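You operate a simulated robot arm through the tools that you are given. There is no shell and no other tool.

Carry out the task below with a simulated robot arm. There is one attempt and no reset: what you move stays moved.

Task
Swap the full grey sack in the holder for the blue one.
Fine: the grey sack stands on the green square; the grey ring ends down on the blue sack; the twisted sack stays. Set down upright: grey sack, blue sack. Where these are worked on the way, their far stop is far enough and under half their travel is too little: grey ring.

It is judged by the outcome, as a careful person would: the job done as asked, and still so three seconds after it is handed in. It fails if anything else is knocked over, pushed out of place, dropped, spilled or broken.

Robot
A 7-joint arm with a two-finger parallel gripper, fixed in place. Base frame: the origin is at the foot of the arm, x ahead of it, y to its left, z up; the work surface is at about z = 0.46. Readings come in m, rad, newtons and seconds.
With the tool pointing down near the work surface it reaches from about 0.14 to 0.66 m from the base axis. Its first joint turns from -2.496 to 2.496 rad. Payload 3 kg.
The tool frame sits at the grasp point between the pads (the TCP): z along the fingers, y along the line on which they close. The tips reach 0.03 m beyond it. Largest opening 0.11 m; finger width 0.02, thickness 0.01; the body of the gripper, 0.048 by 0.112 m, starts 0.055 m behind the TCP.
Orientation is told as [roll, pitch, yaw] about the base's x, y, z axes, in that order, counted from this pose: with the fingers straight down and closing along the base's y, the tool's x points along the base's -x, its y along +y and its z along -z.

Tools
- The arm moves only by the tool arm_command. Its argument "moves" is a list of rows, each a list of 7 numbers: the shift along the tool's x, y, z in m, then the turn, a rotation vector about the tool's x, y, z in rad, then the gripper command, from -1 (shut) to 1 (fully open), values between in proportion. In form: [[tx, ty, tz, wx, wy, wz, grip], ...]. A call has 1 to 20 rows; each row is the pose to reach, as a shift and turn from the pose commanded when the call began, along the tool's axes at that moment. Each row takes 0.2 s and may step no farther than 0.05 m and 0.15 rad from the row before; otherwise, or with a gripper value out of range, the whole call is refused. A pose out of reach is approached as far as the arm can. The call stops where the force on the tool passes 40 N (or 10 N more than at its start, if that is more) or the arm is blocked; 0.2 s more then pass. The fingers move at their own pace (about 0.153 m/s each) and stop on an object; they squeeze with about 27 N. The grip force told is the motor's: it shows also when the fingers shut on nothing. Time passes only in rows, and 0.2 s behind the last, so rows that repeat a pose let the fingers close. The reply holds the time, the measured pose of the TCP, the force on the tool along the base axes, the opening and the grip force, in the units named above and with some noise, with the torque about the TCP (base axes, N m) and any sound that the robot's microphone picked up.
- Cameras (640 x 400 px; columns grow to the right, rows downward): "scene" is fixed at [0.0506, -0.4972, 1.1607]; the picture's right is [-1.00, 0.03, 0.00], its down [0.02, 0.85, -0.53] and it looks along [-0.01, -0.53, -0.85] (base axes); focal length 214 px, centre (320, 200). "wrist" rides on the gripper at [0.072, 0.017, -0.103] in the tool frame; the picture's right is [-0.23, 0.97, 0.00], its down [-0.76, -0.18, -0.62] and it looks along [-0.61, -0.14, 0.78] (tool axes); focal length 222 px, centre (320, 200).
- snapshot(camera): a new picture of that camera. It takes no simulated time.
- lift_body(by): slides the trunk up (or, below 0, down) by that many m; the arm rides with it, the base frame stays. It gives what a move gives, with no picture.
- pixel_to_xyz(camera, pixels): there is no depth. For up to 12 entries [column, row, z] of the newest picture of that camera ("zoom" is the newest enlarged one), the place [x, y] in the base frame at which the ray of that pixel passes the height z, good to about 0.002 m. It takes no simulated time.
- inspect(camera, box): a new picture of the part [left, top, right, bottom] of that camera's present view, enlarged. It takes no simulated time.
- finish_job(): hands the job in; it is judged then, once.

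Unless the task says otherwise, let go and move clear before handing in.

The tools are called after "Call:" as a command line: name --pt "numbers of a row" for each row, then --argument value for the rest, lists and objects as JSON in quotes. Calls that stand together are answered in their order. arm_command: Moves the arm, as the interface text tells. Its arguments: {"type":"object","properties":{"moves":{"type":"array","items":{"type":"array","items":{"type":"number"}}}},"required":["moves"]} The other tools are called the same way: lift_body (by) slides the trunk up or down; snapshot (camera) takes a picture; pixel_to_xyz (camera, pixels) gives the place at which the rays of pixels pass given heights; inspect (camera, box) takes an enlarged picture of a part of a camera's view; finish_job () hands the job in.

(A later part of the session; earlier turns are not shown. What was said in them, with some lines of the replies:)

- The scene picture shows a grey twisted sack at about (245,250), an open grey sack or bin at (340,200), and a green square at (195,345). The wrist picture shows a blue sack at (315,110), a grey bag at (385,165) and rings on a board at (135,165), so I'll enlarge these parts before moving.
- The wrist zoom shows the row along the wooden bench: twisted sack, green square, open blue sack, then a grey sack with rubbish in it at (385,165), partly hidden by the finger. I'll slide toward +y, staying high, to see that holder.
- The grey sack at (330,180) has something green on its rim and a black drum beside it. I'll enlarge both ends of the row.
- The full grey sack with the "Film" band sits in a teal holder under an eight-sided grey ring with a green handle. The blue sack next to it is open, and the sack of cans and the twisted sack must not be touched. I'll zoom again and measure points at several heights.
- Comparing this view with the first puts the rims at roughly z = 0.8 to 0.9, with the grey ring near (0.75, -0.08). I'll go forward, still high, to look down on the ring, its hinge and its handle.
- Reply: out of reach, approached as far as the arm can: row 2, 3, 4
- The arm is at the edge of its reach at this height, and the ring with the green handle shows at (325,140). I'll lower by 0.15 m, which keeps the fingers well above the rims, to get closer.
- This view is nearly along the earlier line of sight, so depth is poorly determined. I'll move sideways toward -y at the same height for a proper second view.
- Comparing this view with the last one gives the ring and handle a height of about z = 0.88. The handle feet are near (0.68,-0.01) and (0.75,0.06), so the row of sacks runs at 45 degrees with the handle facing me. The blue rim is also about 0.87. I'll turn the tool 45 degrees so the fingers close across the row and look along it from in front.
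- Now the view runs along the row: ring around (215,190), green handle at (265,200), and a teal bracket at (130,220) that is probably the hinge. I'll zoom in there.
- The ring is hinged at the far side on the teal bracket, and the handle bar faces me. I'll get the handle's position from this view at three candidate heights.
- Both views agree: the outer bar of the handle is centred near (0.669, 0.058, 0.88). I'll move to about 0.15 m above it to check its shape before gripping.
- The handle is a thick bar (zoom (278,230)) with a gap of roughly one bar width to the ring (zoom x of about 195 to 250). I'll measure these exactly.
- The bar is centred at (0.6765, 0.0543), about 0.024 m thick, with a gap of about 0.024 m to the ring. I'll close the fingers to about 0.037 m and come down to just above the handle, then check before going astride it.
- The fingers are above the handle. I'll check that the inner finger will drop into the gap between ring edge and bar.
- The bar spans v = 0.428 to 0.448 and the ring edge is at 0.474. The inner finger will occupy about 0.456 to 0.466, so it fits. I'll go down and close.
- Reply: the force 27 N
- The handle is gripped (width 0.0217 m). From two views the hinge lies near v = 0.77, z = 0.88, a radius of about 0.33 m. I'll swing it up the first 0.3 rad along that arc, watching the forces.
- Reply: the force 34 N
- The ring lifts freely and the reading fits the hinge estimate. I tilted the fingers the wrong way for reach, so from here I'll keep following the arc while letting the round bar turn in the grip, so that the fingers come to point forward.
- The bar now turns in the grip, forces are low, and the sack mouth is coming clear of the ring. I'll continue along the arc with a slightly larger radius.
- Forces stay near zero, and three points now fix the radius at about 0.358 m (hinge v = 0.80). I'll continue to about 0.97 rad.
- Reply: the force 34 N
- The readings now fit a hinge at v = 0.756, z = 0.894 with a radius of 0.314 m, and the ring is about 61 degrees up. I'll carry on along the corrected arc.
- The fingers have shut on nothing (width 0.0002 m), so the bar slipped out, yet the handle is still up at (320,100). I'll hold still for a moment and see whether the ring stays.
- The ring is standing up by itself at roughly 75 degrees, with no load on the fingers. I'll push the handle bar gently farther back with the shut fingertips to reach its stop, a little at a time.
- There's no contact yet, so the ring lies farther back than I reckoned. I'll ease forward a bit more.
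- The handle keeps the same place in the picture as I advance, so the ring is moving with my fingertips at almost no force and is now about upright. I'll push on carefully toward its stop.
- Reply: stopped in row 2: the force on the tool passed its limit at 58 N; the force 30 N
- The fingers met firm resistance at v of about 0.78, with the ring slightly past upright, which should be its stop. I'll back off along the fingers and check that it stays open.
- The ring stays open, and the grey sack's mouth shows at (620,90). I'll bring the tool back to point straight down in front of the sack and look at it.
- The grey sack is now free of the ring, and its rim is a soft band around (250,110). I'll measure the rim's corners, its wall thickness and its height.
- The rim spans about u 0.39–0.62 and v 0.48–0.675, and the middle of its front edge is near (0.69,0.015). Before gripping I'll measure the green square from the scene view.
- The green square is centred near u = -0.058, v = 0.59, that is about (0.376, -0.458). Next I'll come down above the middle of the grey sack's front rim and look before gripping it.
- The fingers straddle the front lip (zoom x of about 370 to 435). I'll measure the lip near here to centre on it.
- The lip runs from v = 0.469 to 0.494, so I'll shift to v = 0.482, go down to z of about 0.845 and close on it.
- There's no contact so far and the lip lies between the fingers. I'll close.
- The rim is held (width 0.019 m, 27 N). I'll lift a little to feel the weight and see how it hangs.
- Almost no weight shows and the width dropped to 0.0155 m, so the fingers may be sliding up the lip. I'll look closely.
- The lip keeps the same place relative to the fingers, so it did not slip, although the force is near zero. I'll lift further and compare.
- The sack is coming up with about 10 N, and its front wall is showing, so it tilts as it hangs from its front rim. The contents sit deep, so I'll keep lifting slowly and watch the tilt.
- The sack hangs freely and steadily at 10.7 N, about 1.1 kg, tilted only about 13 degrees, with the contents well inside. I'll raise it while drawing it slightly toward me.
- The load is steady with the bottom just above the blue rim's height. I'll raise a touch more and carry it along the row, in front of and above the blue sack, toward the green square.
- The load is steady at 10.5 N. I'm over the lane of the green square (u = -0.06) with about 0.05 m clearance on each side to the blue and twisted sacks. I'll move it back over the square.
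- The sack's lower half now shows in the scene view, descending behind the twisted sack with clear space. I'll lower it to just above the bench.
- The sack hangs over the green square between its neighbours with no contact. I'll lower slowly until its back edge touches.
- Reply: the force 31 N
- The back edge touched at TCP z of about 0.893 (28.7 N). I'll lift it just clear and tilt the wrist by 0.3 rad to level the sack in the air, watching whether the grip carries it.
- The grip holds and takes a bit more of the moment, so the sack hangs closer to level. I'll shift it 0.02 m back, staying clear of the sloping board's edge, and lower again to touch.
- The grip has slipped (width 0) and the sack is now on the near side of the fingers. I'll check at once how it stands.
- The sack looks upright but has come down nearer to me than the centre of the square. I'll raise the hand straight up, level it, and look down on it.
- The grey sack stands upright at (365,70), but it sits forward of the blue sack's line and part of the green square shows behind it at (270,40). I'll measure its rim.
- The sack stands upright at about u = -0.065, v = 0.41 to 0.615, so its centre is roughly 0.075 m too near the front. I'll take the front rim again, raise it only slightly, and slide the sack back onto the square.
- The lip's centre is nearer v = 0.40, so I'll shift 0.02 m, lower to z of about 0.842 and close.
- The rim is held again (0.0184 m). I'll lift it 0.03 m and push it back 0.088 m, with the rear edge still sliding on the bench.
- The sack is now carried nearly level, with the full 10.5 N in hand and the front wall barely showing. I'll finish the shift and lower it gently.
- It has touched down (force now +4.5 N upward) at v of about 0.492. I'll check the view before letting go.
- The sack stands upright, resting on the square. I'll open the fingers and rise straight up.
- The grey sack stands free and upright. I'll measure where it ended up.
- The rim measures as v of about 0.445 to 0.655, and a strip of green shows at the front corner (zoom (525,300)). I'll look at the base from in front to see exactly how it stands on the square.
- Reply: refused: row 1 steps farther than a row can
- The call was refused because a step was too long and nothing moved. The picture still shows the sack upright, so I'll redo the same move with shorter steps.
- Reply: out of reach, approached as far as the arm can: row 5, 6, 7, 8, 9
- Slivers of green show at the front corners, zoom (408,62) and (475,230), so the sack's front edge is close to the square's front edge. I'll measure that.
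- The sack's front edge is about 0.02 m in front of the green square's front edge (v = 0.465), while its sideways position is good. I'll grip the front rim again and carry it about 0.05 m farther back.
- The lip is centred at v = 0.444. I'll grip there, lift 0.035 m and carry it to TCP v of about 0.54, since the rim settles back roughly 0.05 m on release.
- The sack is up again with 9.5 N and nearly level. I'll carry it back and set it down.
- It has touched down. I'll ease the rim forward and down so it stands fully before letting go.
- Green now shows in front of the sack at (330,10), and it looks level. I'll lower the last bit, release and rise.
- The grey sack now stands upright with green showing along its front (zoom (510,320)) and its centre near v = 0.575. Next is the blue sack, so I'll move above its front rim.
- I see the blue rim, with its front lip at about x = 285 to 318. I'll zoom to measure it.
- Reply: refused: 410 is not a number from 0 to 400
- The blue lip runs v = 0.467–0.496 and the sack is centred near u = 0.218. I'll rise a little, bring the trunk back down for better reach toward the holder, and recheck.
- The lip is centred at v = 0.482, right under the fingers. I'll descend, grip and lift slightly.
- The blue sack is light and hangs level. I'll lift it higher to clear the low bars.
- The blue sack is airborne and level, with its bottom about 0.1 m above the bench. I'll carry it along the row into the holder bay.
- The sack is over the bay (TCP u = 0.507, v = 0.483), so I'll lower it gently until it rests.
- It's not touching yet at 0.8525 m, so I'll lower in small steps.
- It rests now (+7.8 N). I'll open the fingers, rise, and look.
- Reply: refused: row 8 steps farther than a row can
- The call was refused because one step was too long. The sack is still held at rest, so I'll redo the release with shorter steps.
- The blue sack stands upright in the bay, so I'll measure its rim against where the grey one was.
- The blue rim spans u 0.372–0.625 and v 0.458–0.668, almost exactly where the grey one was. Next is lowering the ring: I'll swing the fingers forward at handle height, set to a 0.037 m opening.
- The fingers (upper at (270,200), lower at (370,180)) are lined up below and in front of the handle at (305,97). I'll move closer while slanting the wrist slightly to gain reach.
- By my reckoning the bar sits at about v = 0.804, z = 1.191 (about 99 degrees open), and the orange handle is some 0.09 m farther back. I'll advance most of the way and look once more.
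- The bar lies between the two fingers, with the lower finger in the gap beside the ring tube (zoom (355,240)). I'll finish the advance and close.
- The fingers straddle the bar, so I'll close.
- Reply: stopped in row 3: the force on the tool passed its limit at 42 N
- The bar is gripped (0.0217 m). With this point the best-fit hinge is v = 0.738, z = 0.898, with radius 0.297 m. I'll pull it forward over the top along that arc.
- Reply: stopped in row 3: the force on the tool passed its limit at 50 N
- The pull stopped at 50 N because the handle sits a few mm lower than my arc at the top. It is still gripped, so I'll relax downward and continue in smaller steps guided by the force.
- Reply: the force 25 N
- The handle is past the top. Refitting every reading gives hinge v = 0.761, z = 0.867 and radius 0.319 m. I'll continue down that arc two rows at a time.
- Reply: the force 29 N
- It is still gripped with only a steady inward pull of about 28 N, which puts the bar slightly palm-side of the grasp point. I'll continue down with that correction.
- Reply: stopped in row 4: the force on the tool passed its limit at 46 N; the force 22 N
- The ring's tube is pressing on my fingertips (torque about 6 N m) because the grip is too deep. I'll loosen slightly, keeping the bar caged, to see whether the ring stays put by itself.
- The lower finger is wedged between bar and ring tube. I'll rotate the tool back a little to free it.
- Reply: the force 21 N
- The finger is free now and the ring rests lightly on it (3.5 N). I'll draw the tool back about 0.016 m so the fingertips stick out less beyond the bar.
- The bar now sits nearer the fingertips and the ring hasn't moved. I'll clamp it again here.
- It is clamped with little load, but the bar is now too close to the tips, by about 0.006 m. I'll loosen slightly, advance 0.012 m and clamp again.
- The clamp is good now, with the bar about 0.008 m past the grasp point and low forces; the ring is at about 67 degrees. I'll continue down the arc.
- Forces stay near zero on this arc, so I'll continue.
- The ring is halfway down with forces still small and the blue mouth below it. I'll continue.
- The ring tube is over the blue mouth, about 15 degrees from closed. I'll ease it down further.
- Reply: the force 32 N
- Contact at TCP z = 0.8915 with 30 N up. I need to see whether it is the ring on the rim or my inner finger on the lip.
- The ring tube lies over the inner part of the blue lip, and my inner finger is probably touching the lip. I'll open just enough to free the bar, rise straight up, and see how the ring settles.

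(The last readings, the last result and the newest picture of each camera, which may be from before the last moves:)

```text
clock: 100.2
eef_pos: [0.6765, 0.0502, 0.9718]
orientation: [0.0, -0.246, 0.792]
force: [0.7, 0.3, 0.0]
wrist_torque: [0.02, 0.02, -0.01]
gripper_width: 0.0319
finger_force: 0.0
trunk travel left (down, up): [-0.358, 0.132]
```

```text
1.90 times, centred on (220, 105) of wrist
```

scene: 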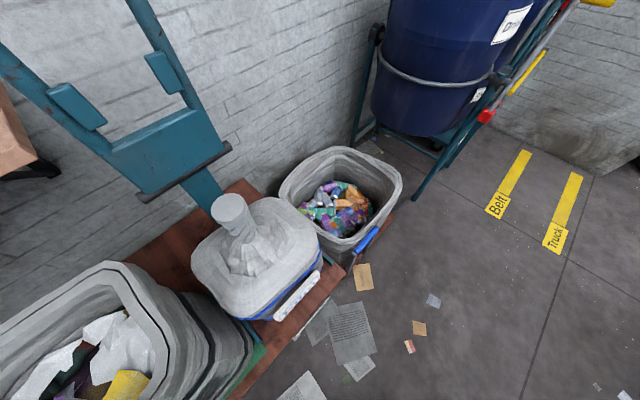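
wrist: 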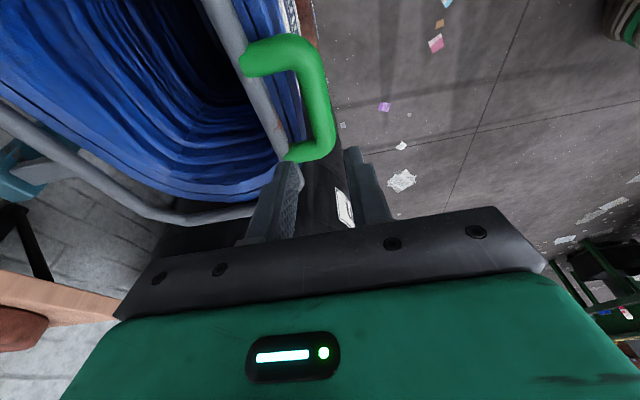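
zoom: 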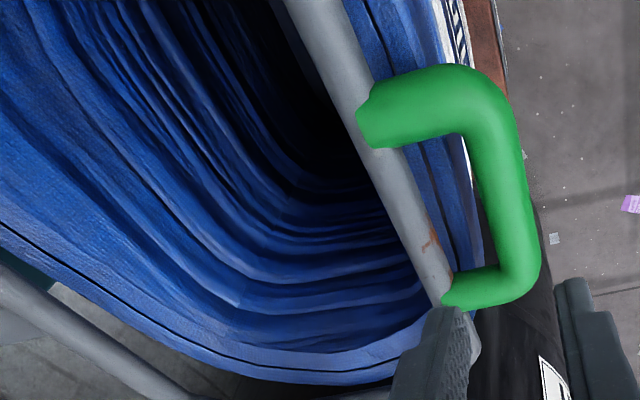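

The ring is down on the blue sack's front lip and my hand is clear. I'll check the handle's height by comparing its corner positions with the original closed ones.

Call:
pixel_to_xyz --camera "zoom" --pixels '[[500, 100, 0.88], [535, 270, 0.88], [480, 190, 0.88], [535, 185, 0.88], [500, 100, 0.87], [535, 270, 0.87], [365, 105, 0.88], [450, 285, 0.88], [400, 200, 0.87], [455, 200, 0.87]]'

```text
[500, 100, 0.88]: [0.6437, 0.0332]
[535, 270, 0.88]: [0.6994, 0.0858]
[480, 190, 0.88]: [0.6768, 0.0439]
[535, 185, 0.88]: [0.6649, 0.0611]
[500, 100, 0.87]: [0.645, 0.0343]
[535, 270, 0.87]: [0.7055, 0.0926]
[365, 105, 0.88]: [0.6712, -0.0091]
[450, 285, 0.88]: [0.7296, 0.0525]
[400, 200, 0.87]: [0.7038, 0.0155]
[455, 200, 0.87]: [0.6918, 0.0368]
```

The handle is back at its original place (inner and outer edges at v of 0.448 and 0.427, as at the start), so the ring is down. I'll straighten the tool, shut the fingers and press the handle lightly to confirm it's seated.

Call:
arm_command --pt "0 0 0 0 0.082 0 -1" --pt "0 0 0 0 0.164 0 -1" --pt "0 0 0 0 0.246 0 -1"

Call:
snapshot --camera "wrist"

```text
clock: 101.0
eef_pos: [0.6748, 0.0515, 0.9695]
orientation: [0.0, 0.001, 0.79]
force: [0.0, 0.3, -1.1]
wrist_torque: [0.02, -0.03, -0.01]
gripper_width: 0.0
finger_force: 26.9
trunk travel left (down, up): [-0.358, 0.132]
```

```text
taken
```

wrist: 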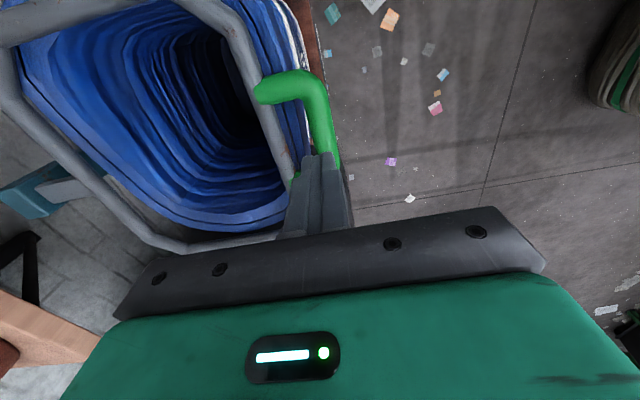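

Call:
arm_command --pt "-0.006 0.003 0.02 0 0 0 -1" --pt "-0.006 0.003 0.04 0 0 0 -1" --pt "-0.006 0.003 0.046 0 0 0 -1"

```text
clock: 101.8
eef_pos: [0.6776, 0.0588, 0.9243]
orientation: [0.0, 0.002, 0.793]
force: [-0.5, 0.3, -0.1]
wrist_torque: [0.02, 0.01, 0.01]
gripper_width: 0.0
finger_force: 27.3
trunk travel left (down, up): [-0.358, 0.132]
```

Call:
arm_command --pt "0 0 0.003 0 0 0 -1" --pt "0 0 0.006 0 0 0 -1"

```text
clock: 102.4
eef_pos: [0.6778, 0.0591, 0.9182]
orientation: [-0.001, -0.001, 0.794]
force: [-0.2, 0.0, -0.6]
wrist_torque: [0.02, 0.01, -0.02]
gripper_width: 0.0001
finger_force: 27.2
trunk travel left (down, up): [-0.358, 0.132]
```

Call:
arm_command --pt "0 0 0.003 0 0 0 -1" --pt "0 0 0.006 0 0 0 -1"

```text
clock: 103.0
eef_pos: [0.6776, 0.0592, 0.9138]
orientation: [-0.002, -0.001, 0.792]
force: [-0.6, 0.6, 9.1]
wrist_torque: [0.0, 0.05, -0.08]
gripper_width: 0.0
finger_force: 27.0
trunk travel left (down, up): [-0.358, 0.132]
```

Firm contact with the bar's top at z of about 0.884 m, so the ring is seated. I'll lift away and make a final check of everything.

Call:
arm_command --pt "0 0 -0.03 0 0 0 -1" --pt "0 0 -0.07 0 0 0 -1" --pt "0.015 0.015 -0.11 0 0 0 -1" --pt "0.03 0.03 -0.15 0 0 0 0" --pt "0.05 0.05 -0.19 0 0 0 0" --pt "0.07 0.07 -0.22 0 0 0 0" --pt "0.09 0.09 -0.25 0 0 0 0" --pt "0.12 0.1 -0.26 0 0 0 0" --pt "0.16 0.11 -0.26 0 0 0 0"

Call:
snapshot --camera "wrist"

Call:
snapshot --camera "scene"

Call:
inspect --camera "wrist" --box '[60, 0, 340, 230]'

```text
clock: 105.0
eef_pos: [0.486, 0.0221, 1.1737]
orientation: [-0.001, -0.001, 0.791]
force: [-0.2, 0.7, 0.4]
wrist_torque: [-0.02, -0.01, 0.01]
gripper_width: 0.0549
finger_force: 0.1
trunk travel left (down, up): [-0.358, 0.132]
```

```text
taken
```

wrist: 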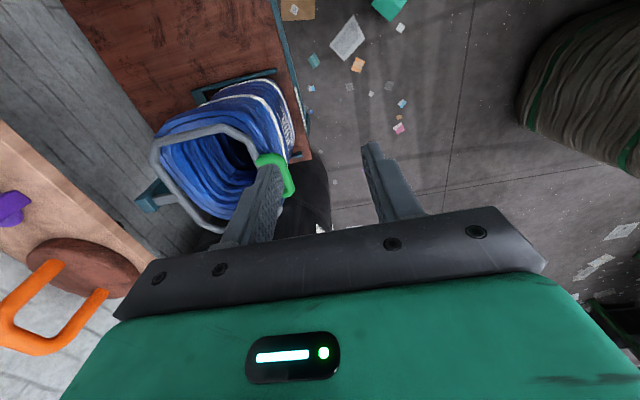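

```text
taken
```

scene: 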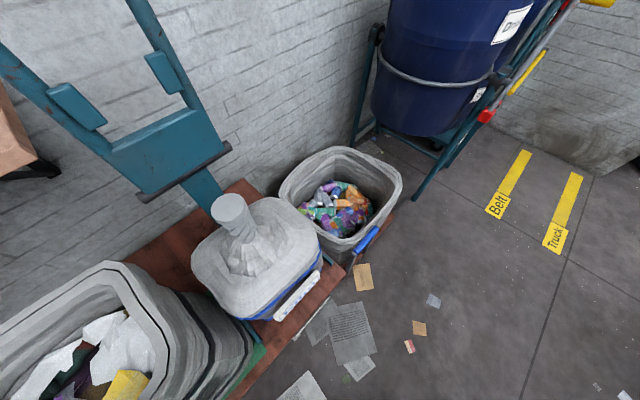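

```text
1.74 times, centred on (200, 115) of wrist
```

zoom: 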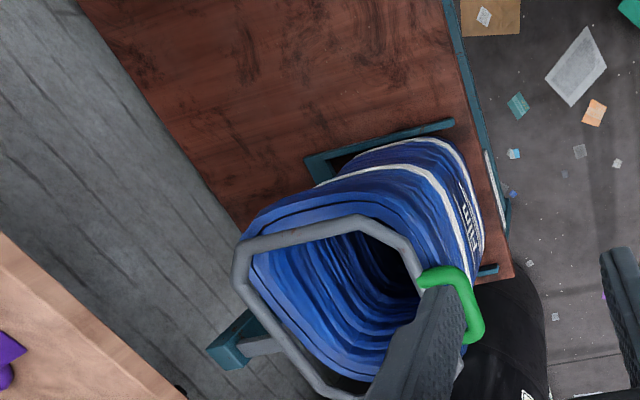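

All is in order: the blue sack stands in the teal holder frame with the grey ring down on its rim (zoom (330,230)), and the grey sack stands upright on the green square. The twisted sack and the others are untouched, and the arm is clear, so I'm handing in.

Call:
finish_job

```text
The job is handed in.
```

The swap is done and handed in. The blue sack stands upright in the holder with the grey ring seated on its rim, and the full grey sack stands upright on the green square. In the last pictures the twisted sack and the other sacks had not moved.

- **Grey sack slipped once:** as I was setting it down on the green square, my grip failed. The sack dropped a few centimetres at most and landed upright with its rubbish still inside. It had landed too near the front edge, so I picked it up again and moved it back in two carries.
- **Final position of the grey sack:** its centre is about 1.5 cm nearer the front than the middle of the square, and the base looked to be on the green all round.
- **Ring and blue sack:** I pushed the ring all the way to its stop when opening it. The blue sack sits about 1 cm further forward in the holder than the grey one did. The ring rests on the inner part of its front lip, and its handle is back where it started. A light press on the handle met firm resistance.
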